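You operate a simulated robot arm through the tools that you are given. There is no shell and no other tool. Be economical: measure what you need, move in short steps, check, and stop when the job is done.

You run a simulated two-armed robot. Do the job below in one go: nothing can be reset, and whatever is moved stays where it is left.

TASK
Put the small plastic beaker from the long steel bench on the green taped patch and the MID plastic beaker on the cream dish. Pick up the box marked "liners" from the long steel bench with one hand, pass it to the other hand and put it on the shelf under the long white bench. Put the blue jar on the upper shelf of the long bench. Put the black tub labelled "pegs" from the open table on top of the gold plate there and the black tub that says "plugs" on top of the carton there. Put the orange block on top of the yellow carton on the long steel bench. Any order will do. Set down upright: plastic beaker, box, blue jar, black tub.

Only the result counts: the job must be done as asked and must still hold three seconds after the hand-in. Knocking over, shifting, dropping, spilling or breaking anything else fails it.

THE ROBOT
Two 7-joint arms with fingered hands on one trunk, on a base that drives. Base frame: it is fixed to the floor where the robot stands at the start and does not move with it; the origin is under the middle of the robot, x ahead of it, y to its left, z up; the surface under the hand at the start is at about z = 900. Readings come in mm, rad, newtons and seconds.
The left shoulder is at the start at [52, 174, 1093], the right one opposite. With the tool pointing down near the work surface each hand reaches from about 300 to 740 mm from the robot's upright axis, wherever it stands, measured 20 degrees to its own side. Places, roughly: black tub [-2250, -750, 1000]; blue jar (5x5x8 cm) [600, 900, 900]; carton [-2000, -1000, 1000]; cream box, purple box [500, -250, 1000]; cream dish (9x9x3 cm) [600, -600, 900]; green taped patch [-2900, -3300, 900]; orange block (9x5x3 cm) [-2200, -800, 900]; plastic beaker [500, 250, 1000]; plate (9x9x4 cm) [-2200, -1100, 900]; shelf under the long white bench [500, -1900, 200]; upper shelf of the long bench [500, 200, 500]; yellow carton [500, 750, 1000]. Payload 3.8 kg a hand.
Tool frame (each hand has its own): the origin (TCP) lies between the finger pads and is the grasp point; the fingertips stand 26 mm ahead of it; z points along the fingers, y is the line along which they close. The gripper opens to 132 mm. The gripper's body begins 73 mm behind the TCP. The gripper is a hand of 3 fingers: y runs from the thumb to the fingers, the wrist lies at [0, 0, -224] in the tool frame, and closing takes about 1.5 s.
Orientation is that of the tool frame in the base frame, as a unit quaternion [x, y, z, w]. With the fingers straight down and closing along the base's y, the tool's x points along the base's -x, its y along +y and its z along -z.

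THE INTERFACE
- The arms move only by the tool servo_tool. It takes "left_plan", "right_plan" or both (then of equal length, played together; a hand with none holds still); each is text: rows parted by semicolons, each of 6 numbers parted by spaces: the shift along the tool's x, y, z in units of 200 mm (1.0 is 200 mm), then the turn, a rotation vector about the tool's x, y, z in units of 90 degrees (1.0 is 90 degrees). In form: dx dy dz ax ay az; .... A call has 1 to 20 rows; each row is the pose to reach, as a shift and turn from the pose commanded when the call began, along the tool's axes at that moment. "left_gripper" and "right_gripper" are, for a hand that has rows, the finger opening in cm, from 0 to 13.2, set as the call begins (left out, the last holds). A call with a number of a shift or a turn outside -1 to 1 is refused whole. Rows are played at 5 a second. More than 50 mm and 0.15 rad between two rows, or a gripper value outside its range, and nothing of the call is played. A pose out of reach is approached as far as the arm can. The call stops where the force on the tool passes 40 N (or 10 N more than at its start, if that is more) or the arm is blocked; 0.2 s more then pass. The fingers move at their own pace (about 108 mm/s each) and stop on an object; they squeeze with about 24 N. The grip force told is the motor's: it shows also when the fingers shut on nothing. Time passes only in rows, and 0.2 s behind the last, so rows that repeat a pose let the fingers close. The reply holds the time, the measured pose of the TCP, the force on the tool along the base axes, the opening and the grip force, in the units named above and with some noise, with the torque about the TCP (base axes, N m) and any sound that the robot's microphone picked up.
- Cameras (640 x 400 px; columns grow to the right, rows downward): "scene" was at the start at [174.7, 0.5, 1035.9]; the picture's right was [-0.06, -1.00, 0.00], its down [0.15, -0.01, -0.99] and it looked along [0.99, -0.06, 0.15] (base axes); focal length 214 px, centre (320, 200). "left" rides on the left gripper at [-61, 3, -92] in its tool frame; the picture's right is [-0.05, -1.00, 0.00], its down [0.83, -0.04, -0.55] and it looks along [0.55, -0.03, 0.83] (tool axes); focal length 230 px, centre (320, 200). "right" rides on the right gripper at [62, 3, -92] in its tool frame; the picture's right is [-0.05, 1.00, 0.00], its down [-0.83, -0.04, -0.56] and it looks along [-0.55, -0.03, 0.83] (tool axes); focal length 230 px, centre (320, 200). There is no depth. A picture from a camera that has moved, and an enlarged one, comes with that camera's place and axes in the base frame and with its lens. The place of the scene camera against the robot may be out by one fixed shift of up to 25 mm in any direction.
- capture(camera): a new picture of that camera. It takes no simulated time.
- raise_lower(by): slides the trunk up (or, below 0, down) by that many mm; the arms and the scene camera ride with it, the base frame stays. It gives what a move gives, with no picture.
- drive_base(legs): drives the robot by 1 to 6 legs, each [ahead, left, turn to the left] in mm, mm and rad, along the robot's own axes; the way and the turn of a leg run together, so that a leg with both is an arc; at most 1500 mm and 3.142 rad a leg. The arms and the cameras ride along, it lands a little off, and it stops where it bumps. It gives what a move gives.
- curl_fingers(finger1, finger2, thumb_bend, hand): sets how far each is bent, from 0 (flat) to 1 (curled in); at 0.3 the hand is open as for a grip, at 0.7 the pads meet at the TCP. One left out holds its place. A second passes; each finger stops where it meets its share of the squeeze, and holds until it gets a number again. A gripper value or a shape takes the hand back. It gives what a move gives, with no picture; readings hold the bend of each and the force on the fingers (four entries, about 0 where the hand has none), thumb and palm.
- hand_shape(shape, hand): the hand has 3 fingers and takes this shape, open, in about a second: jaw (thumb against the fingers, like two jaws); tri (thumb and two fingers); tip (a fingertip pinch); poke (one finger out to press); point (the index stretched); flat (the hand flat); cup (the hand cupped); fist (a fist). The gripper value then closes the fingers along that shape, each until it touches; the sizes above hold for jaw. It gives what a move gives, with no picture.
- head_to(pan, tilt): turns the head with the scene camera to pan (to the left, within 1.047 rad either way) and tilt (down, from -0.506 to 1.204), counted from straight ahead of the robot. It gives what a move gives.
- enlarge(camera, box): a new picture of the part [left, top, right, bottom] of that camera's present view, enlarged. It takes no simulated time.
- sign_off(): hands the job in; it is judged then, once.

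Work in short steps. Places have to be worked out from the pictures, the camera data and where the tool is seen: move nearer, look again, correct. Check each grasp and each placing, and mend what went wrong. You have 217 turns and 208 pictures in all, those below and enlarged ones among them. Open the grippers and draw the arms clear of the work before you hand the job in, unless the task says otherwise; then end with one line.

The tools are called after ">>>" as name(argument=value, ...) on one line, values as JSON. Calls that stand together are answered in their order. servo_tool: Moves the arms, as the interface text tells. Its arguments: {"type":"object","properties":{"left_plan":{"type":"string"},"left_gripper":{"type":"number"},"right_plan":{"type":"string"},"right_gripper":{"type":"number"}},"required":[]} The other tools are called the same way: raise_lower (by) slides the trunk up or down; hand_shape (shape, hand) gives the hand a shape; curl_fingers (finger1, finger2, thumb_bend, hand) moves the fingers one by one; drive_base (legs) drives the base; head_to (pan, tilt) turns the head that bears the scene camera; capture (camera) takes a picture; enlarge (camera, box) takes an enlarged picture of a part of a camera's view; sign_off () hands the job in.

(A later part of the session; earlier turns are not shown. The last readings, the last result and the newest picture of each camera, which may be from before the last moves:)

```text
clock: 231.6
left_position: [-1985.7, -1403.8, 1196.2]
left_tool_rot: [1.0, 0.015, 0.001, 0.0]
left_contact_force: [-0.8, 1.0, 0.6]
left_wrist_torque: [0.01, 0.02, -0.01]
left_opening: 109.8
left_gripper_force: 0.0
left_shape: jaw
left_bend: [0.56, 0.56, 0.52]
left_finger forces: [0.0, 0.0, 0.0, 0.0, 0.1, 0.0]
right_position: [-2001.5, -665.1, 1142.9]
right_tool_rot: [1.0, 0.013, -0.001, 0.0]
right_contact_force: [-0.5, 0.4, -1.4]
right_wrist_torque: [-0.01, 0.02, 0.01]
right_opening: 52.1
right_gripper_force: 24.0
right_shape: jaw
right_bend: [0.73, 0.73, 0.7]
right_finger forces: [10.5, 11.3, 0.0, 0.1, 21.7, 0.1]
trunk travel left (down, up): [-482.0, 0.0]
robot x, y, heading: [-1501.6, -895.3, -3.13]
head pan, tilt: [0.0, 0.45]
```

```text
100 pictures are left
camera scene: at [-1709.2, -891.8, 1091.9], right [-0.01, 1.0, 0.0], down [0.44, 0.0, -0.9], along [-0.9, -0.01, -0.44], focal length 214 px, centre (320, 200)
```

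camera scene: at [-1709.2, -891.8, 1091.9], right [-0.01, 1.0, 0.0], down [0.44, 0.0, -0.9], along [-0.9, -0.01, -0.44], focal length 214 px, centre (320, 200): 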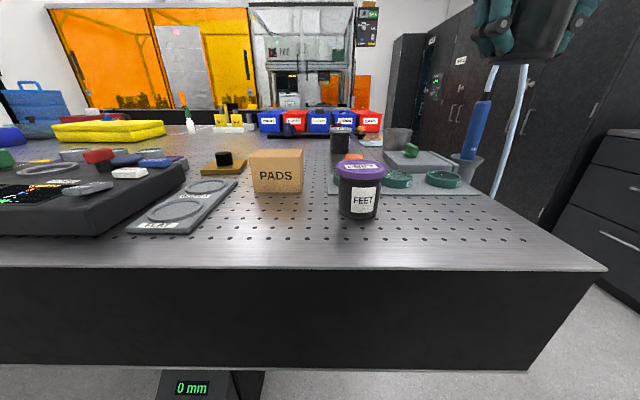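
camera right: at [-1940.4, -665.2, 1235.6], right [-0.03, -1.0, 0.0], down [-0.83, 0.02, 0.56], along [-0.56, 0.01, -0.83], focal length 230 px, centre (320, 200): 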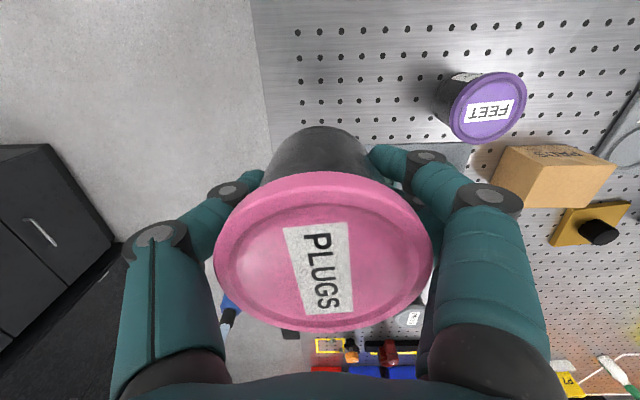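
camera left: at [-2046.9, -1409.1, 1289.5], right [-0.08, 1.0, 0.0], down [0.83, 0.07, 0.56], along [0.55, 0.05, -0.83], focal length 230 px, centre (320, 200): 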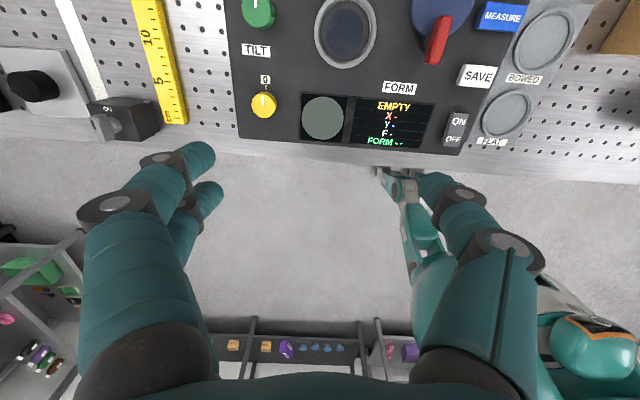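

I drive a little ahead and left so that the carton lies in front of the right hand.

>>> drive_base(legs=[[100, 130, 0]])

>>> servo_tool(right_plan="-0.05 0.12 -0.08 0 0 0; -0.1 0.24 -0.16 0 0 0; -0.2 0.36 -0.22 0 0 0; -0.3 0.48 -0.22 0 0 0; -0.4 0.6 -0.22 0 0 0; -0.5 0.72 -0.22 0 0 0; -0.6 0.8 -0.22 0 0 0; -0.65 0.85 -0.22 0 0 0; -0.65 0.85 -0.22 0 0 0")

>>> capture(camera="right")

>>> capture(camera="scene")

```text
clock: 233.4
left_position: [-2081.5, -1532.5, 1197.3]
left_tool_rot: [1.0, 0.017, -0.001, 0.0]
left_contact_force: [0.3, 0.4, 0.1]
left_wrist_torque: [-0.02, 0.0, -0.04]
left_opening: 109.7
left_gripper_force: 0.1
left_shape: jaw
left_bend: [0.56, 0.56, 0.52]
left_finger forces: [0.1, 0.1, 0.0, 0.0, 0.0, 0.0]
right_position: [-2097.6, -792.7, 1143.6]
right_tool_rot: [1.0, 0.012, -0.001, 0.001]
right_contact_force: [0.1, 0.1, -0.5]
right_wrist_torque: [0.01, 0.0, 0.0]
right_opening: 51.9
right_gripper_force: 23.8
right_shape: jaw
right_bend: [0.73, 0.73, 0.7]
right_finger forces: [10.4, 11.4, 0.0, 0.1, 21.7, 0.0]
trunk travel left (down, up): [-482.0, 0.0]
robot x, y, heading: [-1594.4, -1025.5, -3.135]
head pan, tilt: [0.0, 0.45]
```

```text
clock: 235.4
left_position: [-2081.0, -1532.2, 1196.8]
left_tool_rot: [1.0, 0.017, 0.001, 0.0]
left_contact_force: [-0.1, -0.5, 0.5]
left_wrist_torque: [0.02, 0.0, -0.03]
left_opening: 110.0
left_gripper_force: 0.0
left_shape: jaw
left_bend: [0.56, 0.56, 0.52]
left_finger forces: [0.0, 0.1, 0.0, 0.1, 0.0, 0.0]
right_position: [-2189.3, -947.7, 1184.6]
right_tool_rot: [1.0, 0.012, 0.0, 0.001]
right_contact_force: [-0.3, -0.6, -0.3]
right_wrist_torque: [-0.01, 0.0, 0.03]
right_opening: 51.9
right_gripper_force: 24.2
right_shape: jaw
right_bend: [0.73, 0.73, 0.7]
right_finger forces: [10.0, 11.5, 0.0, 0.0, 21.9, 0.0]
right hand out of reach, approached as far as the arm can: row 7, 8, 9
trunk travel left (down, up): [-482.0, 0.0]
robot x, y, heading: [-1593.8, -1028.3, -3.128]
head pan, tilt: [0.0, 0.45]
```

```text
99 pictures are left
camera right: at [-2128.4, -948.9, 1278.3], right [-0.03, -1.0, 0.0], down [-0.83, 0.02, 0.56], along [-0.56, 0.01, -0.83], focal length 230 px, centre (320, 200)
```

right: 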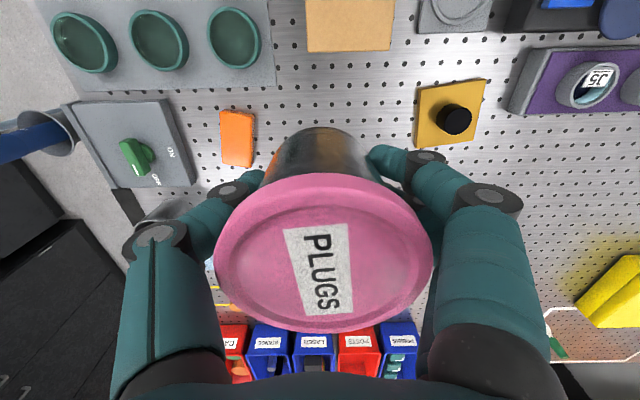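

```text
98 pictures are left
camera scene: at [-1804.6, -1020.8, 1091.9], right [-0.01, 1.0, 0.0], down [0.44, 0.01, -0.9], along [-0.9, -0.01, -0.44], focal length 214 px, centre (320, 200)
```

scene: 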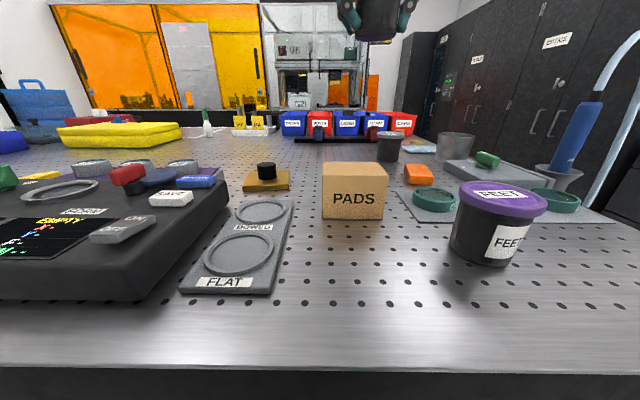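

I bring the left hand (whose camera looks back) over to view carton and gold plate.

>>> servo_tool(left_plan="-0.03 -0.2 0 0 0 0; -0.06 -0.4 0 0 0 0; -0.1 -0.6 0 0 0 0; -0.14 -0.8 0 0 0 0; -0.17 -1.0 0 0 0 0")

>>> servo_tool(left_plan="-0.03 -0.2 0 0 0 0; -0.06 -0.4 0 0 0 0; -0.1 -0.6 0 0 0 0; -0.14 -0.8 0 0 0 0; -0.17 -0.9 0 0 0 0; -0.17 -0.9 0 0 0 0")

>>> capture(camera="left")

```text
clock: 236.6
left_position: [-2123.5, -1331.7, 1196.4]
left_tool_rot: [1.0, 0.016, 0.0, 0.002]
left_contact_force: [0.4, 0.7, 0.3]
left_wrist_torque: [0.02, 0.0, -0.02]
left_opening: 109.7
left_gripper_force: 0.0
left_shape: jaw
left_bend: [0.56, 0.56, 0.52]
left_finger forces: [0.1, 0.1, 0.0, 0.1, 0.1, 0.0]
right_position: [-2190.1, -946.3, 1185.0]
right_tool_rot: [1.0, 0.012, -0.002, 0.001]
right_contact_force: [0.4, 0.3, -0.7]
right_wrist_torque: [-0.01, -0.04, 0.01]
right_opening: 52.1
right_gripper_force: 23.9
right_shape: jaw
right_bend: [0.73, 0.73, 0.7]
right_finger forces: [10.1, 11.5, 0.1, 0.1, 21.9, 0.0]
trunk travel left (down, up): [-482.0, 0.0]
robot x, y, heading: [-1596.1, -1021.7, -3.132]
head pan, tilt: [0.0, 0.45]
```

```text
clock: 238.0
left_position: [-2162.7, -1153.5, 1194.9]
left_tool_rot: [1.0, 0.017, -0.001, 0.0]
left_contact_force: [0.5, -0.2, 0.1]
left_wrist_torque: [0.03, 0.01, -0.01]
left_opening: 109.8
left_gripper_force: 0.1
left_shape: jaw
left_bend: [0.56, 0.56, 0.52]
left_finger forces: [0.0, 0.0, 0.0, 0.0, 0.1, 0.0]
right_position: [-2189.1, -948.3, 1185.2]
right_tool_rot: [1.0, 0.012, 0.0, 0.001]
right_contact_force: [0.0, 0.0, -1.9]
right_wrist_torque: [0.04, 0.0, -0.02]
right_opening: 52.0
right_gripper_force: 24.0
right_shape: jaw
right_bend: [0.73, 0.73, 0.7]
right_finger forces: [10.1, 11.4, 0.1, 0.1, 21.8, 0.0]
trunk travel left (down, up): [-482.0, 0.0]
robot x, y, heading: [-1595.3, -1024.5, -3.132]
head pan, tilt: [0.0, 0.45]
```

```text
97 pictures are left
camera left: at [-2225.3, -1158.7, 1288.1], right [-0.08, 1.0, 0.0], down [0.83, 0.07, 0.56], along [0.55, 0.05, -0.83], focal length 230 px, centre (320, 200)
```

left: 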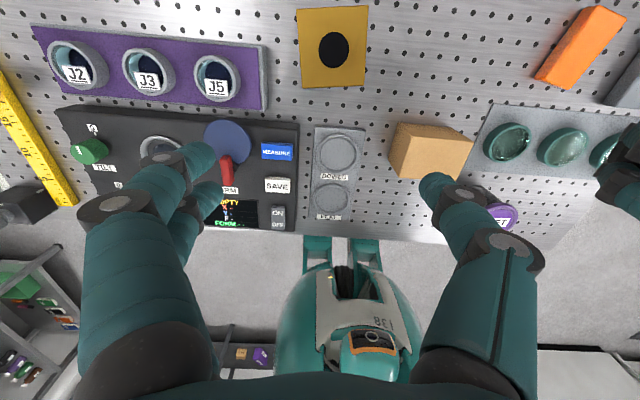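

Enlarge on the carton and gold plate.

>>> enlarge(camera="left", box=[370, 100, 490, 190])

>>> enlarge(camera="left", box=[280, 0, 390, 100])

```text
4.44 times, centred on (430, 145) of left
camera zoom: at [-2225.3, -1158.7, 1288.1], right [-0.08, 1.0, 0.0], down [0.83, 0.07, 0.56], along [0.55, 0.05, -0.83], focal length 1022 px, centre (-169, 444)
```

zoom: 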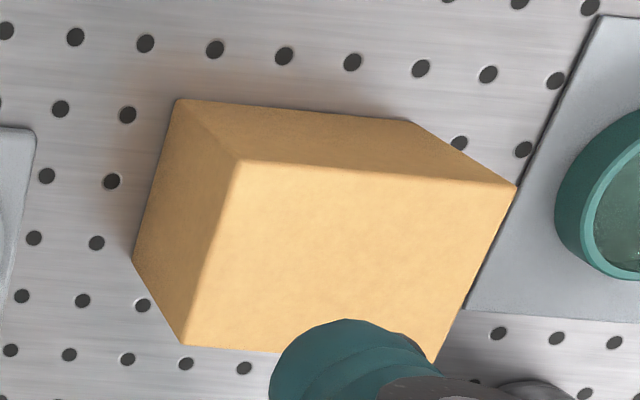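

```text
4.00 times, centred on (335, 50) of left
camera zoom: at [-2225.3, -1158.7, 1288.1], right [-0.08, 1.0, 0.0], down [0.83, 0.07, 0.56], along [0.55, 0.05, -0.83], focal length 920 px, centre (260, 800)
```

zoom: 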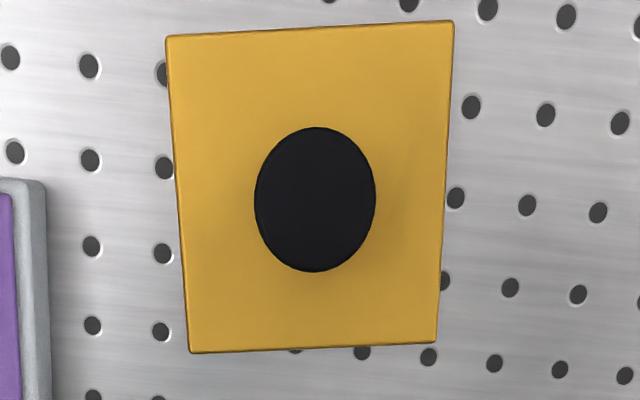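

Carton top: x -2133…-2066, y -1021…-930, z≈971. Gold plate centre (-2224,-1140) with a centred black knob up to z≈940. I bring PLUGS over the carton centre, at height.

>>> servo_tool(right_plan="0.15 0.02 0 0 0 0; 0.35 0.04 0 0 0 0; 0.55 0.06 0 0 0 0; 0.617 0.06 0.15 0 0 0; 0.617 0.06 0.35 0 0 0; 0.617 0.06 0.55 0 0 0; 0.617 0.06 0.62 0 0 0; 0.617 0.06 0.62 0 0 0")

>>> capture(camera="scene")

>>> capture(camera="left")

>>> capture(camera="right")

```text
clock: 239.8
left_position: [-2163.3, -1153.3, 1196.6]
left_tool_rot: [1.0, 0.017, 0.001, 0.0]
left_contact_force: [-0.1, -0.2, -0.6]
left_wrist_torque: [-0.02, -0.04, 0.01]
left_opening: 109.7
left_gripper_force: 0.0
left_shape: jaw
left_bend: [0.56, 0.56, 0.52]
left_finger forces: [0.0, 0.1, 0.0, 0.0, 0.0, 0.0]
right_position: [-2189.3, -1007.9, 1108.7]
right_tool_rot: [1.0, 0.013, 0.0, 0.001]
right_contact_force: [-0.7, 0.0, -1.1]
right_wrist_torque: [0.04, 0.0, -0.02]
right_opening: 52.1
right_gripper_force: 24.2
right_shape: jaw
right_bend: [0.73, 0.73, 0.7]
right_finger forces: [10.3, 11.5, 0.0, 0.1, 22.0, 0.1]
right hand out of reach, approached as far as the arm can: row 1, 2, 3, 4, 5, 6, 7, 8
trunk travel left (down, up): [-482.0, 0.0]
robot x, y, heading: [-1594.9, -1024.0, -3.131]
head pan, tilt: [0.0, 0.45]
```

```text
94 pictures are left
camera scene: at [-1804.7, -1019.9, 1092.0], right [-0.01, 1.0, 0.0], down [0.44, 0.0, -0.9], along [-0.9, -0.01, -0.44], focal length 214 px, centre (320, 200)
```

scene: 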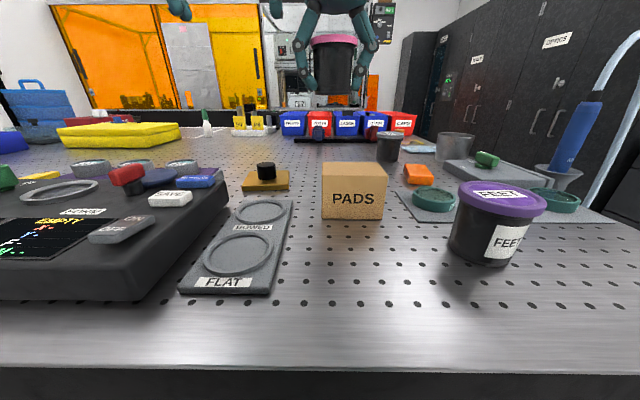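

```text
93 pictures are left
camera left: at [-2225.3, -1158.1, 1288.4], right [-0.08, 1.0, 0.0], down [0.83, 0.07, 0.56], along [0.55, 0.05, -0.83], focal length 230 px, centre (320, 200)
```

left: 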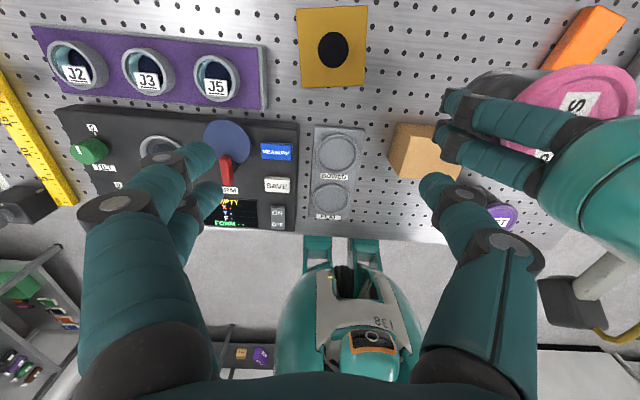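

```text
92 pictures are left
camera right: at [-2128.4, -1009.3, 1200.9], right [-0.03, -1.0, 0.0], down [-0.83, 0.02, 0.56], along [-0.56, 0.01, -0.83], focal length 230 px, centre (320, 200)
```

right: 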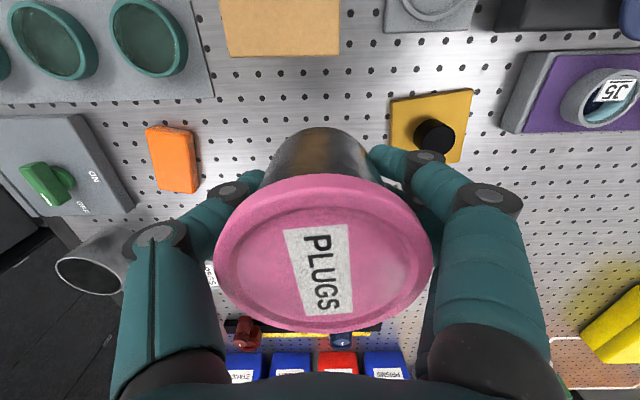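

The arm's IK got stuck off target. I hold the command to see whether it converges.

>>> servo_tool(right_plan="0 0 -0.1 0 0 0; 0 0 -0.2 0 0 0; 0 0 -0.2 0 0 0; 0 0 -0.2 0 0 0; 0 0 -0.2 0 0 0")

```text
clock: 241.0
left_position: [-2163.0, -1152.9, 1194.7]
left_tool_rot: [1.0, 0.017, 0.0, -0.001]
left_contact_force: [0.6, 0.4, -0.6]
left_wrist_torque: [-0.03, -0.01, -0.02]
left_opening: 109.6
left_gripper_force: 0.1
left_shape: jaw
left_bend: [0.56, 0.56, 0.52]
left_finger forces: [0.0, 0.1, 0.0, 0.0, 0.0, 0.1]
right_position: [-2182.4, -1008.7, 1147.9]
right_tool_rot: [1.0, 0.013, -0.002, 0.001]
right_contact_force: [0.4, 0.4, -1.1]
right_wrist_torque: [-0.02, 0.02, 0.01]
right_opening: 51.9
right_gripper_force: 23.7
right_shape: jaw
right_bend: [0.73, 0.73, 0.7]
right_finger forces: [10.2, 11.5, 0.1, 0.0, 21.8, 0.0]
right hand out of reach, approached as far as the arm can: row 2, 3, 4
trunk travel left (down, up): [-482.0, 0.0]
robot x, y, heading: [-1598.4, -1023.0, -3.133]
head pan, tilt: [0.0, 0.45]
```

>>> servo_tool(right_plan="0.1 0 0 0 0 0; 0.2 0 0 0 0 0; 0.3 0 0 0 0 0; 0.4 0 0 0 0 0; 0.4 0 0 0 0 0")

```text
clock: 242.2
left_position: [-2163.0, -1153.5, 1197.8]
left_tool_rot: [1.0, 0.016, 0.0, 0.0]
left_contact_force: [2.7, -10.5, 10.0]
left_wrist_torque: [0.63, 0.04, -0.17]
left_opening: 109.0
left_gripper_force: 0.1
left_shape: jaw
left_bend: [0.56, 0.56, 0.55]
left_finger forces: [0.0, 0.0, 0.1, 0.1, 0.0, 0.1]
right_position: [-2167.3, -1027.3, 1158.7]
right_tool_rot: [1.0, 0.011, 0.0, -0.001]
right_contact_force: [-2.2, 11.6, -10.4]
right_wrist_torque: [0.12, -0.07, -0.17]
right_opening: 51.0
right_gripper_force: 23.8
right_shape: jaw
right_bend: [0.73, 0.73, 0.7]
right_finger forces: [13.3, 13.5, 0.1, 0.0, 26.8, 0.0]
right hand out of reach, approached as far as the arm can: row 1, 2, 3, 4, 5
trunk travel left (down, up): [-482.0, 0.0]
robot x, y, heading: [-1598.6, -1024.1, -3.131]
head pan, tilt: [0.0, 0.45]
```

The hands touched each other. I move the left hand away to the left and up right now.

>>> servo_tool(left_plan="0 0.15 -0.05 0 0 0; 0 0.35 -0.1 0 0 0; 0 0.55 -0.1 0 0 0; 0 0.75 -0.1 0 0 0; 0 0.95 -0.1 0 0 0; 0 0.95 -0.1 0 0 0")

>>> servo_tool(right_plan="0 0 0 0 0 0; 0 -0.1 0 0 0 0; 0 -0.1 0 0 0 0")

>>> capture(camera="right")

```text
clock: 243.6
left_position: [-2156.4, -1343.0, 1216.7]
left_tool_rot: [1.0, 0.016, 0.001, 0.0]
left_contact_force: [0.6, 0.0, -0.3]
left_wrist_torque: [-0.01, 0.0, 0.02]
left_opening: 109.8
left_gripper_force: 0.0
left_shape: jaw
left_bend: [0.56, 0.56, 0.52]
left_finger forces: [0.0, 0.1, 0.0, 0.0, 0.1, 0.1]
right_position: [-2166.1, -1027.2, 1159.8]
right_tool_rot: [1.0, 0.013, 0.0, 0.001]
right_contact_force: [0.4, 0.0, -0.5]
right_wrist_torque: [-0.01, -0.05, 0.0]
right_opening: 51.1
right_gripper_force: 23.9
right_shape: jaw
right_bend: [0.73, 0.73, 0.7]
right_finger forces: [11.3, 12.8, 0.0, 0.0, 24.1, 0.0]
trunk travel left (down, up): [-482.0, 0.0]
robot x, y, heading: [-1593.3, -1027.7, -3.129]
head pan, tilt: [0.0, 0.45]
```

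```text
clock: 244.4
left_position: [-2154.5, -1343.6, 1216.5]
left_tool_rot: [1.0, 0.017, 0.001, 0.0]
left_contact_force: [0.0, -0.7, -0.8]
left_wrist_torque: [0.01, 0.02, 0.02]
left_opening: 109.6
left_gripper_force: 0.0
left_shape: jaw
left_bend: [0.56, 0.56, 0.52]
left_finger forces: [0.0, 0.1, 0.1, 0.1, 0.0, 0.0]
right_position: [-2174.4, -1009.9, 1162.6]
right_tool_rot: [1.0, 0.013, 0.0, 0.001]
right_contact_force: [-0.7, 0.0, -0.6]
right_wrist_torque: [0.02, 0.02, -0.01]
right_opening: 51.1
right_gripper_force: 23.9
right_shape: jaw
right_bend: [0.73, 0.73, 0.7]
right_finger forces: [11.3, 12.7, 0.1, 0.0, 24.1, 0.0]
right hand out of reach, approached as far as the arm can: row 2, 3
trunk travel left (down, up): [-482.0, 0.0]
robot x, y, heading: [-1593.6, -1024.7, -3.129]
head pan, tilt: [0.0, 0.45]
```

```text
91 pictures are left
camera right: at [-2113.0, -1011.5, 1255.0], right [-0.03, -1.0, 0.0], down [-0.83, 0.02, 0.56], along [-0.56, 0.01, -0.83], focal length 230 px, centre (320, 200)
```

right: 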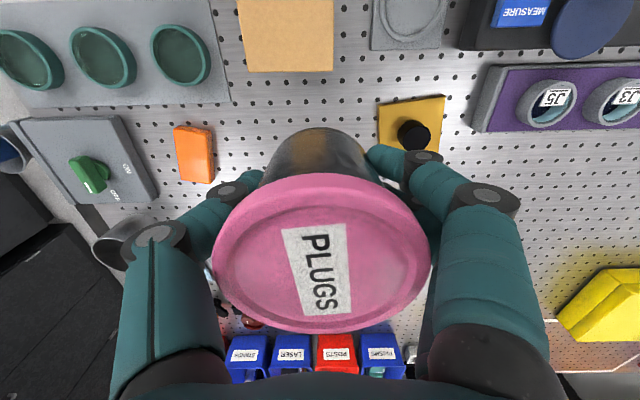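

The right arm is in an awkward cross-body posture. I move it back to its own side first.

>>> servo_tool(right_plan="0.05 -0.15 -0.03 0 0 0; 0.1 -0.3 -0.06 0 0 0; 0.15 -0.45 -0.1 0 0 0; 0.2 -0.6 -0.1 0 0 0; 0.25 -0.75 -0.1 0 0 0; 0.3 -0.9 -0.1 0 0 0; 0.3 -0.9 -0.1 0 0 0")

>>> capture(camera="scene")

```text
clock: 246.0
left_position: [-2154.2, -1343.6, 1216.4]
left_tool_rot: [1.0, 0.016, 0.0, -0.001]
left_contact_force: [0.0, 0.2, 0.2]
left_wrist_torque: [0.02, 0.01, -0.01]
left_opening: 109.9
left_gripper_force: 0.1
left_shape: jaw
left_bend: [0.56, 0.56, 0.52]
left_finger forces: [0.1, 0.0, 0.0, 0.0, 0.0, 0.1]
right_position: [-2198.9, -841.8, 1207.6]
right_tool_rot: [1.0, 0.012, 0.0, 0.001]
right_contact_force: [-0.8, -0.1, -1.3]
right_wrist_torque: [0.0, 0.0, -0.01]
right_opening: 51.2
right_gripper_force: 24.0
right_shape: jaw
right_bend: [0.73, 0.73, 0.7]
right_finger forces: [11.1, 12.7, 0.0, 0.0, 23.7, 0.0]
right hand out of reach, approached as far as the arm can: row 1, 2, 3, 4, 5, 6, 7
trunk travel left (down, up): [-482.0, 0.0]
robot x, y, heading: [-1590.7, -1024.4, -3.133]
head pan, tilt: [0.0, 0.45]
```

```text
90 pictures are left
camera scene: at [-1804.5, -1020.9, 1091.9], right [-0.01, 1.0, 0.0], down [0.44, 0.01, -0.9], along [-0.9, -0.01, -0.44], focal length 214 px, centre (320, 200)
```

scene: 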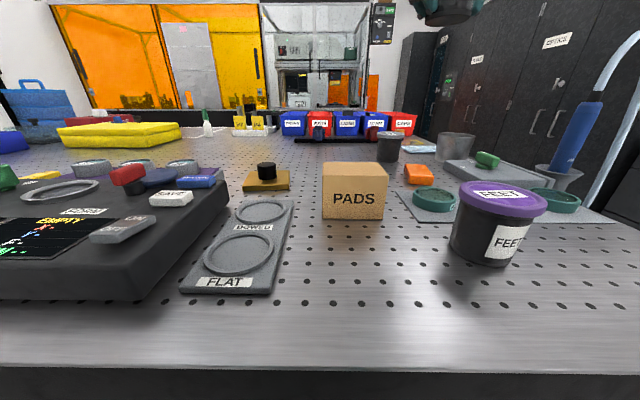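

>>> servo_tool(right_plan="0.2 -0.1 0 0 0 0; 0.4 -0.2 0 0 0 0; 0.6 -0.3 0 0 0 0; 0.6 -0.4 0 0 0 0; 0.6 -0.4 0 0 0 0")

```text
clock: 247.2
left_position: [-2153.9, -1344.0, 1216.0]
left_tool_rot: [1.0, 0.017, 0.0, 0.0]
left_contact_force: [0.3, -0.3, 0.4]
left_wrist_torque: [-0.01, 0.02, 0.0]
left_opening: 109.8
left_gripper_force: 0.1
left_shape: jaw
left_bend: [0.56, 0.56, 0.52]
left_finger forces: [0.1, 0.0, 0.0, 0.0, 0.0, 0.0]
right_position: [-2184.5, -754.1, 1241.0]
right_tool_rot: [1.0, 0.012, 0.0, 0.001]
right_contact_force: [0.0, 0.3, -0.9]
right_wrist_torque: [0.03, -0.01, 0.02]
right_opening: 51.4
right_gripper_force: 24.1
right_shape: jaw
right_bend: [0.73, 0.73, 0.7]
right_finger forces: [11.1, 12.7, 0.0, 0.1, 23.8, 0.1]
right hand out of reach, approached as far as the arm can: row 1, 2, 3, 4, 5
trunk travel left (down, up): [-482.0, 0.0]
robot x, y, heading: [-1594.9, -1023.0, -3.129]
head pan, tilt: [0.0, 0.45]
```

The right wrist may be wound up near a joint limit. The tub is round, so yaw is free; I test a 45° twist.

>>> servo_tool(right_plan="0 0 0 0 0 0.09; 0 0 0 0 0 0.18; 0 0 0 0 0 0.27; 0 0 0 0 0 0.36; 0 0 0 0 0 0.45; 0 0 0 0 0 0.45")

```text
clock: 248.6
left_position: [-2154.3, -1344.1, 1216.6]
left_tool_rot: [1.0, 0.016, 0.001, 0.0]
left_contact_force: [-0.9, 0.4, -0.7]
left_wrist_torque: [0.04, -0.02, 0.01]
left_opening: 109.8
left_gripper_force: 0.0
left_shape: jaw
left_bend: [0.56, 0.56, 0.52]
left_finger forces: [0.0, 0.0, 0.0, 0.0, 0.0, 0.0]
right_position: [-2187.8, -755.1, 1237.2]
right_tool_rot: [0.942, -0.336, 0.0, 0.003]
right_contact_force: [0.2, -1.2, -1.3]
right_wrist_torque: [0.0, -0.02, 0.0]
right_opening: 51.5
right_gripper_force: 23.2
right_shape: jaw
right_bend: [0.73, 0.73, 0.7]
right_finger forces: [11.1, 12.7, 0.0, 0.0, 23.7, 0.0]
trunk travel left (down, up): [-482.0, 0.0]
robot x, y, heading: [-1597.1, -1025.1, -3.132]
head pan, tilt: [0.0, 0.45]
```

That eased it. Now move toward the carton in this twisted orientation.

>>> servo_tool(right_plan="0.12 0.07 0.05 0 0 0; 0.24 0.14 0.1 0 0 0; 0.36 0.21 0.15 0 0 0; 0.48 0.28 0.2 0 0 0; 0.6 0.35 0.2 0 0 0; 0.6 0.35 0.2 0 0 0")

```text
clock: 250.0
left_position: [-2155.6, -1342.6, 1216.7]
left_tool_rot: [1.0, 0.016, 0.001, 0.001]
left_contact_force: [-1.0, 0.3, -0.6]
left_wrist_torque: [0.02, 0.05, 0.0]
left_opening: 110.1
left_gripper_force: 0.1
left_shape: jaw
left_bend: [0.56, 0.56, 0.52]
left_finger forces: [0.1, 0.1, 0.1, 0.1, 0.0, 0.0]
right_position: [-2187.7, -891.8, 1215.6]
right_tool_rot: [0.942, -0.335, 0.0, 0.001]
right_contact_force: [-0.4, -0.1, -0.5]
right_wrist_torque: [-0.01, 0.03, 0.02]
right_opening: 50.9
right_gripper_force: 24.1
right_shape: jaw
right_bend: [0.73, 0.73, 0.7]
right_finger forces: [11.1, 12.7, 0.0, 0.0, 23.7, 0.0]
right hand out of reach, approached as far as the arm can: row 1, 2, 3, 4, 5, 6
trunk travel left (down, up): [-482.0, 0.0]
robot x, y, heading: [-1596.1, -1025.5, -3.132]
head pan, tilt: [0.0, 0.45]
```

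I look at the right arm's posture.

>>> head_to(pan=-0.6, tilt=-0.4)

>>> capture(camera="scene")

>>> capture(camera="left")

```text
clock: 251.2
left_position: [-2155.9, -1343.5, 1216.9]
left_tool_rot: [1.0, 0.017, 0.001, 0.001]
left_contact_force: [-0.9, -0.4, 0.1]
left_wrist_torque: [-0.03, -0.02, -0.01]
left_opening: 109.6
left_gripper_force: 0.0
left_shape: jaw
left_bend: [0.56, 0.56, 0.52]
left_finger forces: [0.0, 0.0, 0.0, 0.0, 0.0, 0.1]
right_position: [-2188.5, -892.1, 1215.1]
right_tool_rot: [0.942, -0.334, -0.001, 0.001]
right_contact_force: [-0.3, -0.2, -1.6]
right_wrist_torque: [0.0, 0.0, 0.0]
right_opening: 51.5
right_gripper_force: 24.1
right_shape: jaw
right_bend: [0.73, 0.73, 0.7]
right_finger forces: [11.1, 12.7, 0.0, 0.1, 23.6, 0.1]
trunk travel left (down, up): [-482.0, 0.0]
robot x, y, heading: [-1596.1, -1022.6, -3.13]
head pan, tilt: [-0.6, -0.4]
```

```text
89 pictures are left
camera scene: at [-1773.6, -978.8, 1166.6], right [0.56, 0.83, 0.0], down [-0.32, 0.22, -0.92], along [-0.77, 0.51, 0.39], focal length 214 px, centre (320, 200)
```

scene: 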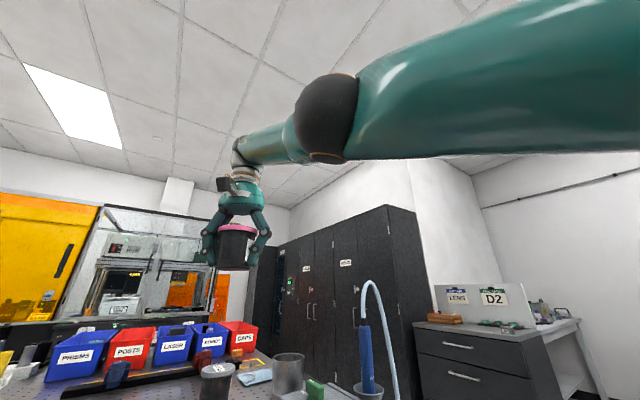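

```text
88 pictures are left
camera left: at [-2217.1, -1348.1, 1308.9], right [-0.08, 1.0, 0.0], down [0.83, 0.07, 0.56], along [0.55, 0.05, -0.83], focal length 230 px, centre (320, 200)
```

left: 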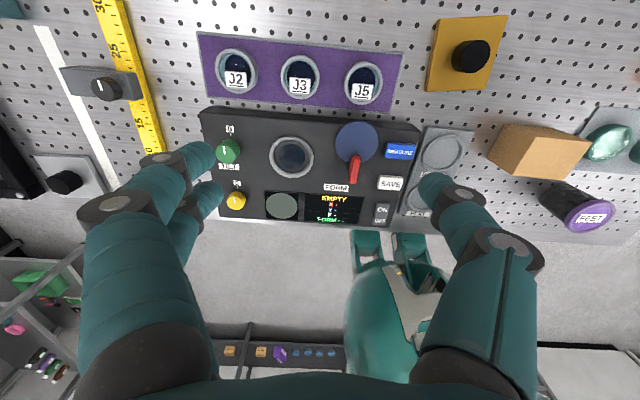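

The elbow has flipped up and can't fold back. I'll position with base and trunk instead: raise the left hand, drive back 88 and left 83, then check.

>>> servo_tool(left_plan="0 0 -0.15 0 0 0; 0 0 -0.3 0 0 0; 0 0 -0.45 0 0 0; 0 0 -0.45 0 0 0")

>>> drive_base(legs=[[-88, 83, 0]])

>>> raise_lower(by=-100)

>>> head_to(pan=-0.1, tilt=0.35)

>>> capture(camera="scene")

>>> capture(camera="right")

```text
clock: 252.2
left_position: [-2142.4, -1338.0, 1297.1]
left_tool_rot: [1.0, 0.016, 0.0, 0.0]
left_contact_force: [-0.9, 0.0, 0.5]
left_wrist_torque: [-0.02, 0.02, -0.04]
left_opening: 109.9
left_gripper_force: 0.1
left_shape: jaw
left_bend: [0.56, 0.56, 0.52]
left_finger forces: [0.1, 0.1, 0.0, 0.1, 0.0, 0.1]
left hand out of reach, approached as far as the arm can: row 3, 4
right_position: [-2188.4, -893.8, 1214.6]
right_tool_rot: [0.942, -0.335, -0.001, 0.0]
right_contact_force: [0.6, -0.1, -2.3]
right_wrist_torque: [0.02, 0.01, -0.02]
right_opening: 51.5
right_gripper_force: 24.6
right_shape: jaw
right_bend: [0.73, 0.73, 0.7]
right_finger forces: [11.1, 12.7, 0.1, 0.0, 23.6, 0.0]
trunk travel left (down, up): [-482.0, 0.0]
robot x, y, heading: [-1593.2, -1024.7, -3.131]
head pan, tilt: [-0.6, -0.4]
```

```text
clock: 253.6
left_position: [-2051.5, -1420.9, 1296.1]
left_tool_rot: [1.0, 0.017, 0.0, -0.001]
left_contact_force: [0.0, -0.5, 0.6]
left_wrist_torque: [0.01, 0.02, 0.02]
left_opening: 109.8
left_gripper_force: 0.1
left_shape: jaw
left_bend: [0.56, 0.56, 0.52]
left_finger forces: [0.0, 0.0, 0.1, 0.1, 0.1, 0.1]
right_position: [-2099.6, -976.9, 1213.9]
right_tool_rot: [0.943, -0.334, 0.0, 0.001]
right_contact_force: [0.1, 0.7, -0.9]
right_wrist_torque: [-0.04, -0.01, -0.04]
right_opening: 51.5
right_gripper_force: 24.2
right_shape: jaw
right_bend: [0.73, 0.73, 0.7]
right_finger forces: [11.1, 12.6, 0.1, 0.1, 23.7, 0.1]
trunk travel left (down, up): [-482.0, 0.0]
robot x, y, heading: [-1502.7, -1106.3, -3.128]
head pan, tilt: [-0.6, -0.4]
```

```text
clock: 254.5
left_position: [-2055.3, -1421.5, 1214.1]
left_tool_rot: [1.0, 0.018, 0.01, 0.0]
left_contact_force: [0.5, 0.8, -0.8]
left_wrist_torque: [-0.03, -0.01, -0.02]
left_opening: 109.9
left_gripper_force: 0.1
left_shape: jaw
left_bend: [0.56, 0.56, 0.52]
left_finger forces: [0.0, 0.0, 0.0, 0.0, 0.0, 0.0]
right_position: [-2131.7, -976.3, 998.1]
right_tool_rot: [0.935, -0.332, 0.119, -0.044]
right_contact_force: [2.2, -2.1, 29.1]
right_wrist_torque: [0.79, -0.81, -0.13]
right_opening: 53.3
right_gripper_force: 24.2
right_shape: jaw
right_bend: [0.75, 0.74, 0.71]
right_finger forces: [11.2, 12.0, 0.0, 0.0, 49.1, 0.0]
trunk travel left (down, up): [-410.0, 72.0]
robot x, y, heading: [-1502.0, -1106.1, -3.131]
head pan, tilt: [-0.6, -0.4]
stopped: the force on the tool passed its limit at 96 N (the readings are from after the stop); the commanded pose is now the measured one
```

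```text
clock: 255.6
left_position: [-2053.4, -1419.6, 1215.0]
left_tool_rot: [1.0, 0.017, 0.009, 0.001]
left_contact_force: [0.4, 0.0, -0.3]
left_wrist_torque: [-0.02, 0.01, 0.03]
left_opening: 109.8
left_gripper_force: 0.2
left_shape: jaw
left_bend: [0.56, 0.56, 0.52]
left_finger forces: [0.1, 0.0, 0.1, 0.0, 0.1, 0.1]
right_position: [-2132.3, -977.4, 997.6]
right_tool_rot: [0.935, -0.332, 0.117, -0.043]
right_contact_force: [-0.1, 0.3, 29.5]
right_wrist_torque: [0.95, -0.73, -0.07]
right_opening: 53.2
right_gripper_force: 24.3
right_shape: jaw
right_bend: [0.75, 0.74, 0.71]
right_finger forces: [11.0, 12.1, 0.0, 0.0, 51.4, 0.0]
trunk travel left (down, up): [-410.0, 72.0]
robot x, y, heading: [-1506.2, -1101.3, -3.124]
head pan, tilt: [-0.099, 0.351]
```

```text
87 pictures are left
camera scene: at [-1705.6, -1093.4, 1003.2], right [0.09, 1.0, 0.0], down [0.34, -0.03, -0.94], along [-0.94, 0.08, -0.34], focal length 214 px, centre (320, 200)
```

scene: 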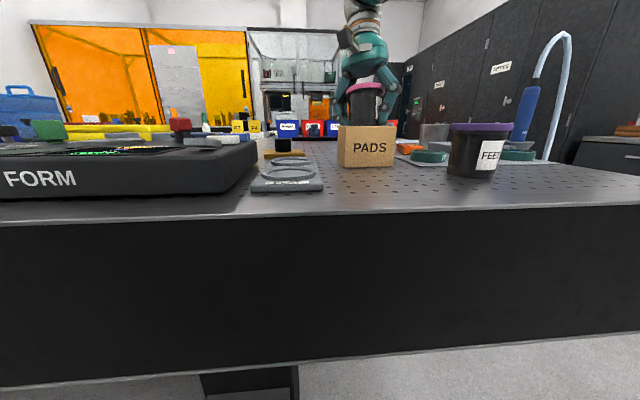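

```text
86 pictures are left
camera right: at [-2111.6, -1017.2, 1099.6], right [-0.65, -0.74, -0.17], down [-0.74, 0.56, 0.39], along [-0.19, 0.37, -0.91], focal length 230 px, centre (320, 200)
```

right: 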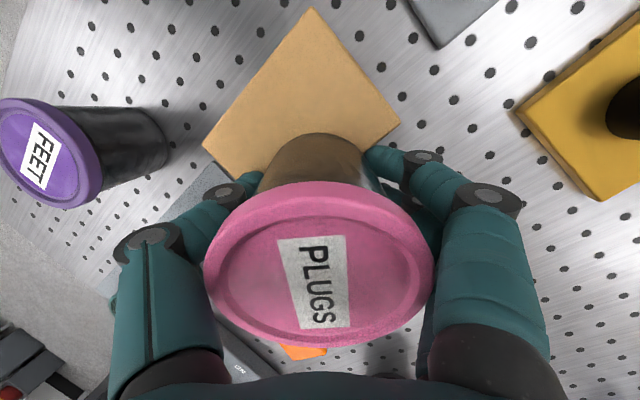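

Lowering the trunk let the arm drop onto the carton (96 N spike); commanded pose is now the measured one. I lift the tub straight up gently and inspect.

>>> servo_tool(right_plan="0.01 -0.01 -0.05 0 0 0; 0.02 -0.016 -0.1 0 0 0; 0.038 -0.032 -0.194 0 0 0; 0.07 -0.06 -0.38 0 0 0; 0.07 -0.06 -0.38 0 0 0")

>>> capture(camera="right")

>>> capture(camera="scene")

```text
clock: 256.8
left_position: [-2055.5, -1421.6, 1214.4]
left_tool_rot: [1.0, 0.018, 0.01, 0.001]
left_contact_force: [-0.4, 0.4, 0.0]
left_wrist_torque: [0.01, -0.01, 0.02]
left_opening: 109.8
left_gripper_force: 0.1
left_shape: jaw
left_bend: [0.56, 0.56, 0.52]
left_finger forces: [0.0, 0.0, 0.0, 0.1, 0.0, 0.1]
right_position: [-2124.4, -978.3, 1053.9]
right_tool_rot: [0.935, -0.332, 0.12, -0.043]
right_contact_force: [0.3, -0.1, -0.2]
right_wrist_torque: [0.01, 0.02, -0.02]
right_opening: 52.2
right_gripper_force: 24.7
right_shape: jaw
right_bend: [0.74, 0.73, 0.71]
right_finger forces: [11.6, 14.0, 0.1, 0.0, 24.4, 0.0]
right hand out of reach, approached as far as the arm can: row 3, 4, 5
trunk travel left (down, up): [-410.0, 72.0]
robot x, y, heading: [-1507.4, -1104.2, -3.127]
head pan, tilt: [-0.099, 0.351]
```

```text
85 pictures are left
camera right: at [-2103.5, -1018.5, 1156.1], right [-0.65, -0.74, -0.17], down [-0.74, 0.56, 0.38], along [-0.19, 0.37, -0.91], focal length 230 px, centre (320, 200)
```

right: 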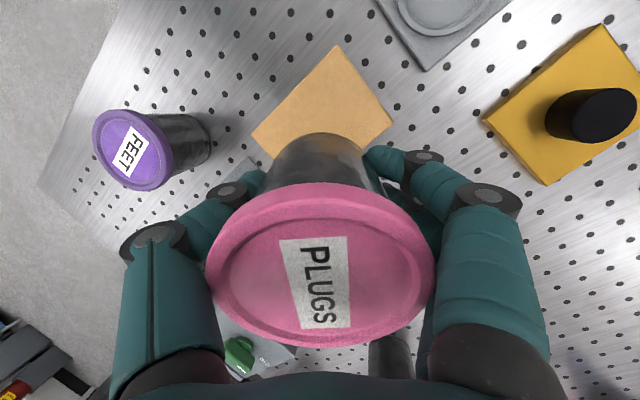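

```text
84 pictures are left
camera scene: at [-1707.5, -1093.0, 1002.6], right [0.09, 1.0, 0.0], down [0.34, -0.03, -0.94], along [-0.94, 0.08, -0.34], focal length 214 px, centre (320, 200)
```

scene: 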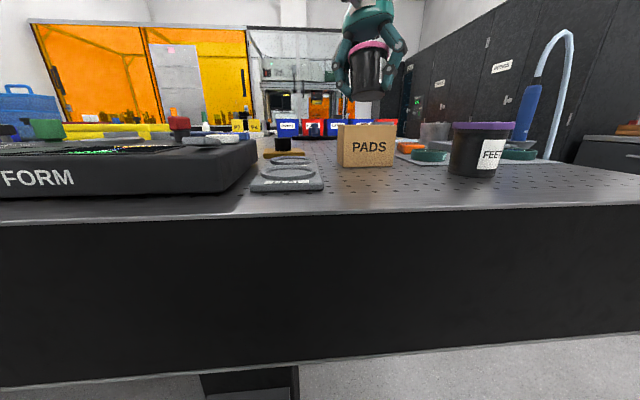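

Carton is unmoved within measurement error. I back off from the table to sort out the right arm's posture in free space.

>>> drive_base(legs=[[-450, 0, 0]])

>>> servo_tool(right_plan="0 0 0 0 0 -0.09; 0 0 0 0 0 -0.18; 0 0 0 0 0 -0.27; 0 0 0 0 0 -0.36; 0 0 0 0 0 -0.45; 0 0 0 0 0 -0.45")

>>> head_to(pan=-0.6, tilt=-0.1)

>>> capture(camera="scene")

```text
clock: 259.5
left_position: [-1599.3, -1418.1, 1215.4]
left_tool_rot: [1.0, 0.021, 0.011, 0.0]
left_contact_force: [0.5, 0.2, 0.6]
left_wrist_torque: [0.0, -0.01, 0.0]
left_opening: 109.7
left_gripper_force: 0.0
left_shape: jaw
left_bend: [0.56, 0.56, 0.52]
left_finger forces: [0.0, 0.0, 0.0, 0.0, 0.1, 0.0]
right_position: [-1671.1, -975.0, 1054.5]
right_tool_rot: [0.936, -0.328, 0.118, -0.043]
right_contact_force: [0.9, -0.3, -1.1]
right_wrist_torque: [-0.01, 0.01, 0.0]
right_opening: 52.3
right_gripper_force: 24.1
right_shape: jaw
right_bend: [0.74, 0.73, 0.71]
right_finger forces: [11.4, 14.0, 0.0, 0.0, 24.4, 0.1]
trunk travel left (down, up): [-410.0, 72.0]
robot x, y, heading: [-1049.7, -1097.1, -3.12]
head pan, tilt: [-0.099, 0.351]
```

```text
clock: 260.9
left_position: [-1599.9, -1418.8, 1214.5]
left_tool_rot: [1.0, 0.022, 0.011, 0.001]
left_contact_force: [0.5, -0.3, 0.3]
left_wrist_torque: [0.0, 0.0, 0.04]
left_opening: 109.7
left_gripper_force: 0.0
left_shape: jaw
left_bend: [0.56, 0.56, 0.52]
left_finger forces: [0.1, 0.0, 0.0, 0.0, 0.0, 0.1]
right_position: [-1671.8, -975.1, 1055.0]
right_tool_rot: [0.992, 0.018, 0.127, 0.0]
right_contact_force: [0.3, 0.1, -0.9]
right_wrist_torque: [-0.03, 0.01, -0.01]
right_opening: 51.9
right_gripper_force: 23.5
right_shape: jaw
right_bend: [0.74, 0.73, 0.71]
right_finger forces: [11.6, 14.1, 0.0, 0.0, 24.5, 0.0]
trunk travel left (down, up): [-410.0, 72.0]
robot x, y, heading: [-1051.5, -1095.7, -3.117]
head pan, tilt: [-0.099, 0.351]
```

```text
clock: 261.9
left_position: [-1600.7, -1417.3, 1214.2]
left_tool_rot: [1.0, 0.022, 0.011, 0.001]
left_contact_force: [-0.3, -0.2, -0.8]
left_wrist_torque: [-0.01, 0.04, 0.03]
left_opening: 109.8
left_gripper_force: 0.1
left_shape: jaw
left_bend: [0.56, 0.56, 0.52]
left_finger forces: [0.1, 0.1, 0.0, 0.1, 0.1, 0.0]
right_position: [-1669.4, -974.2, 1054.1]
right_tool_rot: [0.992, 0.017, 0.126, 0.001]
right_contact_force: [-0.8, -0.4, -1.1]
right_wrist_torque: [-0.04, 0.01, 0.01]
right_opening: 52.2
right_gripper_force: 24.0
right_shape: jaw
right_bend: [0.74, 0.73, 0.71]
right_finger forces: [11.5, 14.0, 0.0, 0.0, 24.5, 0.0]
trunk travel left (down, up): [-410.0, 72.0]
robot x, y, heading: [-1053.9, -1100.2, -3.113]
head pan, tilt: [-0.6, -0.099]
```

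```text
83 pictures are left
camera scene: at [-1234.1, -1046.0, 1043.8], right [0.55, 0.84, 0.0], down [-0.08, 0.05, -1.0], along [-0.83, 0.54, 0.1], focal length 214 px, centre (320, 200)
```

scene: 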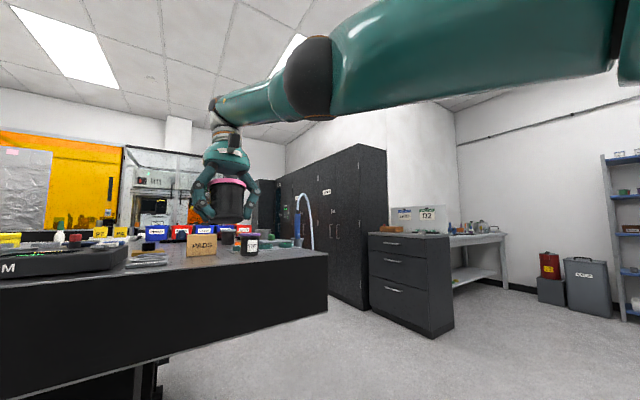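

In free space: straighten the tool and pull the hand back toward the robot.

>>> servo_tool(right_plan="0.1 -0.05 0 0 -0.04 0; 0.2 -0.1 0 0 -0.08 0; 0.3 -0.2 0 0 -0.12 0; 0.4 -0.3 0 0 -0.161 0; 0.5 -0.4 0 0 -0.161 0; 0.6 -0.5 0 0 -0.161 0; 0.7 -0.6 0 0 -0.161 0; 0.7 -0.6 0 0 -0.161 0; 0.7 -0.6 0 0 -0.161 0")

>>> servo_tool(right_plan="0 0 0.2 0 0 0; 0 0 0.4 0 0 0; 0 0 0.6 0 0 0; 0 0 0.6 0 0 0; 0 0 0.6 0 0 0")

>>> capture(camera="scene")

```text
clock: 263.9
left_position: [-1600.8, -1417.7, 1215.2]
left_tool_rot: [1.0, 0.022, 0.01, 0.001]
left_contact_force: [-0.4, 0.7, 0.2]
left_wrist_torque: [0.01, -0.02, 0.0]
left_opening: 109.8
left_gripper_force: 0.1
left_shape: jaw
left_bend: [0.56, 0.56, 0.52]
left_finger forces: [0.1, 0.1, 0.0, 0.1, 0.0, 0.0]
right_position: [-1538.6, -852.5, 1090.3]
right_tool_rot: [1.0, 0.016, 0.001, 0.003]
right_contact_force: [-0.1, 0.2, -0.4]
right_wrist_torque: [0.04, -0.01, 0.01]
right_opening: 51.8
right_gripper_force: 23.7
right_shape: jaw
right_bend: [0.74, 0.73, 0.71]
right_finger forces: [10.9, 14.2, 0.0, 0.0, 24.2, 0.1]
trunk travel left (down, up): [-410.0, 72.0]
robot x, y, heading: [-1047.1, -1100.0, -3.119]
head pan, tilt: [-0.6, -0.099]
```

```text
clock: 265.1
left_position: [-1600.4, -1417.7, 1214.5]
left_tool_rot: [1.0, 0.022, 0.01, 0.002]
left_contact_force: [0.4, 0.1, 0.1]
left_wrist_torque: [-0.03, 0.0, 0.0]
left_opening: 109.8
left_gripper_force: 0.0
left_shape: jaw
left_bend: [0.56, 0.56, 0.52]
left_finger forces: [0.0, 0.0, 0.1, 0.0, 0.0, 0.0]
right_position: [-1538.2, -850.6, 971.7]
right_tool_rot: [1.0, 0.017, 0.001, 0.003]
right_contact_force: [0.4, -0.6, -0.7]
right_wrist_torque: [0.01, 0.02, 0.0]
right_opening: 51.9
right_gripper_force: 24.0
right_shape: jaw
right_bend: [0.74, 0.73, 0.71]
right_finger forces: [10.9, 14.3, 0.0, 0.0, 24.1, 0.1]
trunk travel left (down, up): [-410.0, 72.0]
robot x, y, heading: [-1053.3, -1101.4, -3.117]
head pan, tilt: [-0.6, -0.099]
```

```text
82 pictures are left
camera scene: at [-1234.1, -1045.8, 1043.9], right [0.55, 0.84, 0.0], down [-0.08, 0.05, -1.0], along [-0.83, 0.54, 0.1], focal length 214 px, centre (320, 200)
```

scene: 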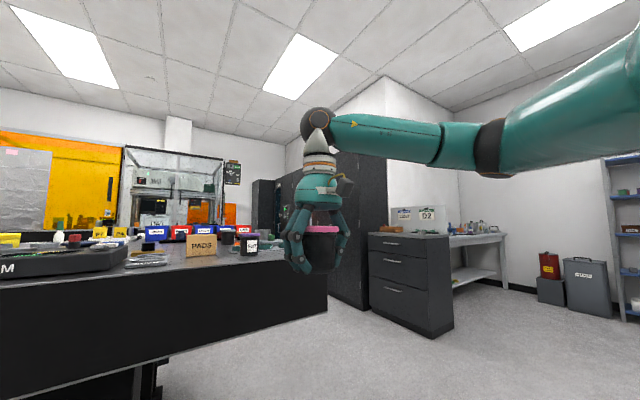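

The posture is normal again (elbow out) with the tool vertical. I raise trunk and hand, then bring the tub over the carton purely with the base.

>>> raise_lower(by=72)

>>> servo_tool(right_plan="0 0 -0.15 0 0 0; 0 0 -0.3 0 0 0; 0 0 -0.3 0 0 0")

>>> drive_base(legs=[[0, 127, -0.02], [545, 0, 0]])

>>> capture(camera="right")

```text
clock: 266.2
left_position: [-1601.4, -1417.1, 1283.2]
left_tool_rot: [1.0, 0.021, 0.012, 0.001]
left_contact_force: [-0.1, -0.1, -0.8]
left_wrist_torque: [0.01, -0.02, -0.01]
left_opening: 110.0
left_gripper_force: 0.0
left_shape: jaw
left_bend: [0.56, 0.56, 0.52]
left_finger forces: [0.0, 0.0, 0.1, 0.0, 0.0, 0.1]
right_position: [-1540.1, -850.5, 1039.6]
right_tool_rot: [1.0, 0.017, 0.002, 0.002]
right_contact_force: [-0.9, -1.0, -1.1]
right_wrist_torque: [0.01, -0.04, 0.0]
right_opening: 52.3
right_gripper_force: 23.7
right_shape: jaw
right_bend: [0.74, 0.73, 0.71]
right_finger forces: [10.8, 14.2, 0.1, 0.0, 24.1, 0.0]
trunk travel left (down, up): [-482.0, 0.0]
robot x, y, heading: [-1048.9, -1098.5, -3.119]
head pan, tilt: [-0.6, -0.099]
```

```text
clock: 267.0
left_position: [-1600.0, -1417.2, 1286.5]
left_tool_rot: [1.0, 0.022, 0.011, 0.0]
left_contact_force: [-0.3, 0.4, 0.1]
left_wrist_torque: [-0.02, 0.0, 0.01]
left_opening: 109.8
left_gripper_force: 0.0
left_shape: jaw
left_bend: [0.56, 0.56, 0.52]
left_finger forces: [0.1, 0.1, 0.1, 0.0, 0.0, 0.1]
right_position: [-1541.1, -849.9, 1103.0]
right_tool_rot: [1.0, 0.016, 0.001, 0.002]
right_contact_force: [0.2, 0.3, -0.8]
right_wrist_torque: [-0.02, -0.02, 0.0]
right_opening: 52.0
right_gripper_force: 24.0
right_shape: jaw
right_bend: [0.74, 0.73, 0.71]
right_finger forces: [10.9, 14.4, 0.0, 0.0, 24.2, 0.0]
trunk travel left (down, up): [-482.0, 0.0]
robot x, y, heading: [-1054.2, -1096.2, -3.119]
head pan, tilt: [-0.6, -0.099]
```

```text
clock: 271.4
left_position: [-2140.0, -1530.2, 1285.7]
left_tool_rot: [1.0, 0.011, 0.01, 0.001]
left_contact_force: [0.3, 0.8, 0.0]
left_wrist_torque: [-0.01, 0.01, 0.0]
left_opening: 109.8
left_gripper_force: 0.0
left_shape: jaw
left_bend: [0.56, 0.56, 0.52]
left_finger forces: [0.1, 0.0, 0.1, 0.0, 0.0, 0.0]
right_position: [-2068.5, -963.5, 1104.7]
right_tool_rot: [1.0, 0.004, 0.0, 0.003]
right_contact_force: [0.7, -1.0, -1.2]
right_wrist_torque: [-0.03, -0.06, 0.01]
right_opening: 51.9
right_gripper_force: 24.0
right_shape: jaw
right_bend: [0.74, 0.73, 0.71]
right_finger forces: [10.9, 14.4, 0.0, 0.0, 24.1, 0.0]
trunk travel left (down, up): [-482.0, 0.0]
robot x, y, heading: [-1581.0, -1225.0, 3.143]
head pan, tilt: [-0.6, -0.099]
```

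```text
81 pictures are left
camera right: at [-2007.3, -965.6, 1195.8], right [-0.04, -1.0, 0.0], down [-0.83, 0.04, 0.55], along [-0.55, 0.02, -0.83], focal length 230 px, centre (320, 200)
```

right: 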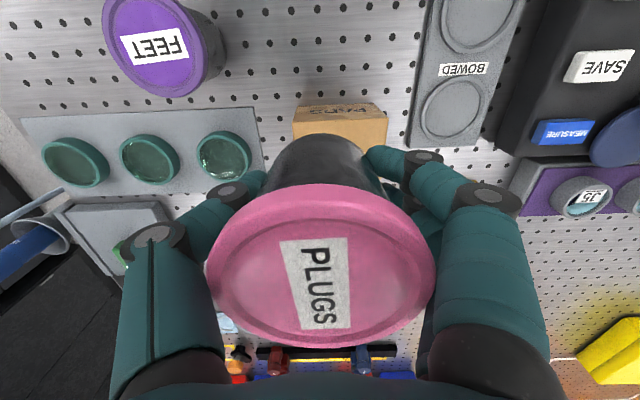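

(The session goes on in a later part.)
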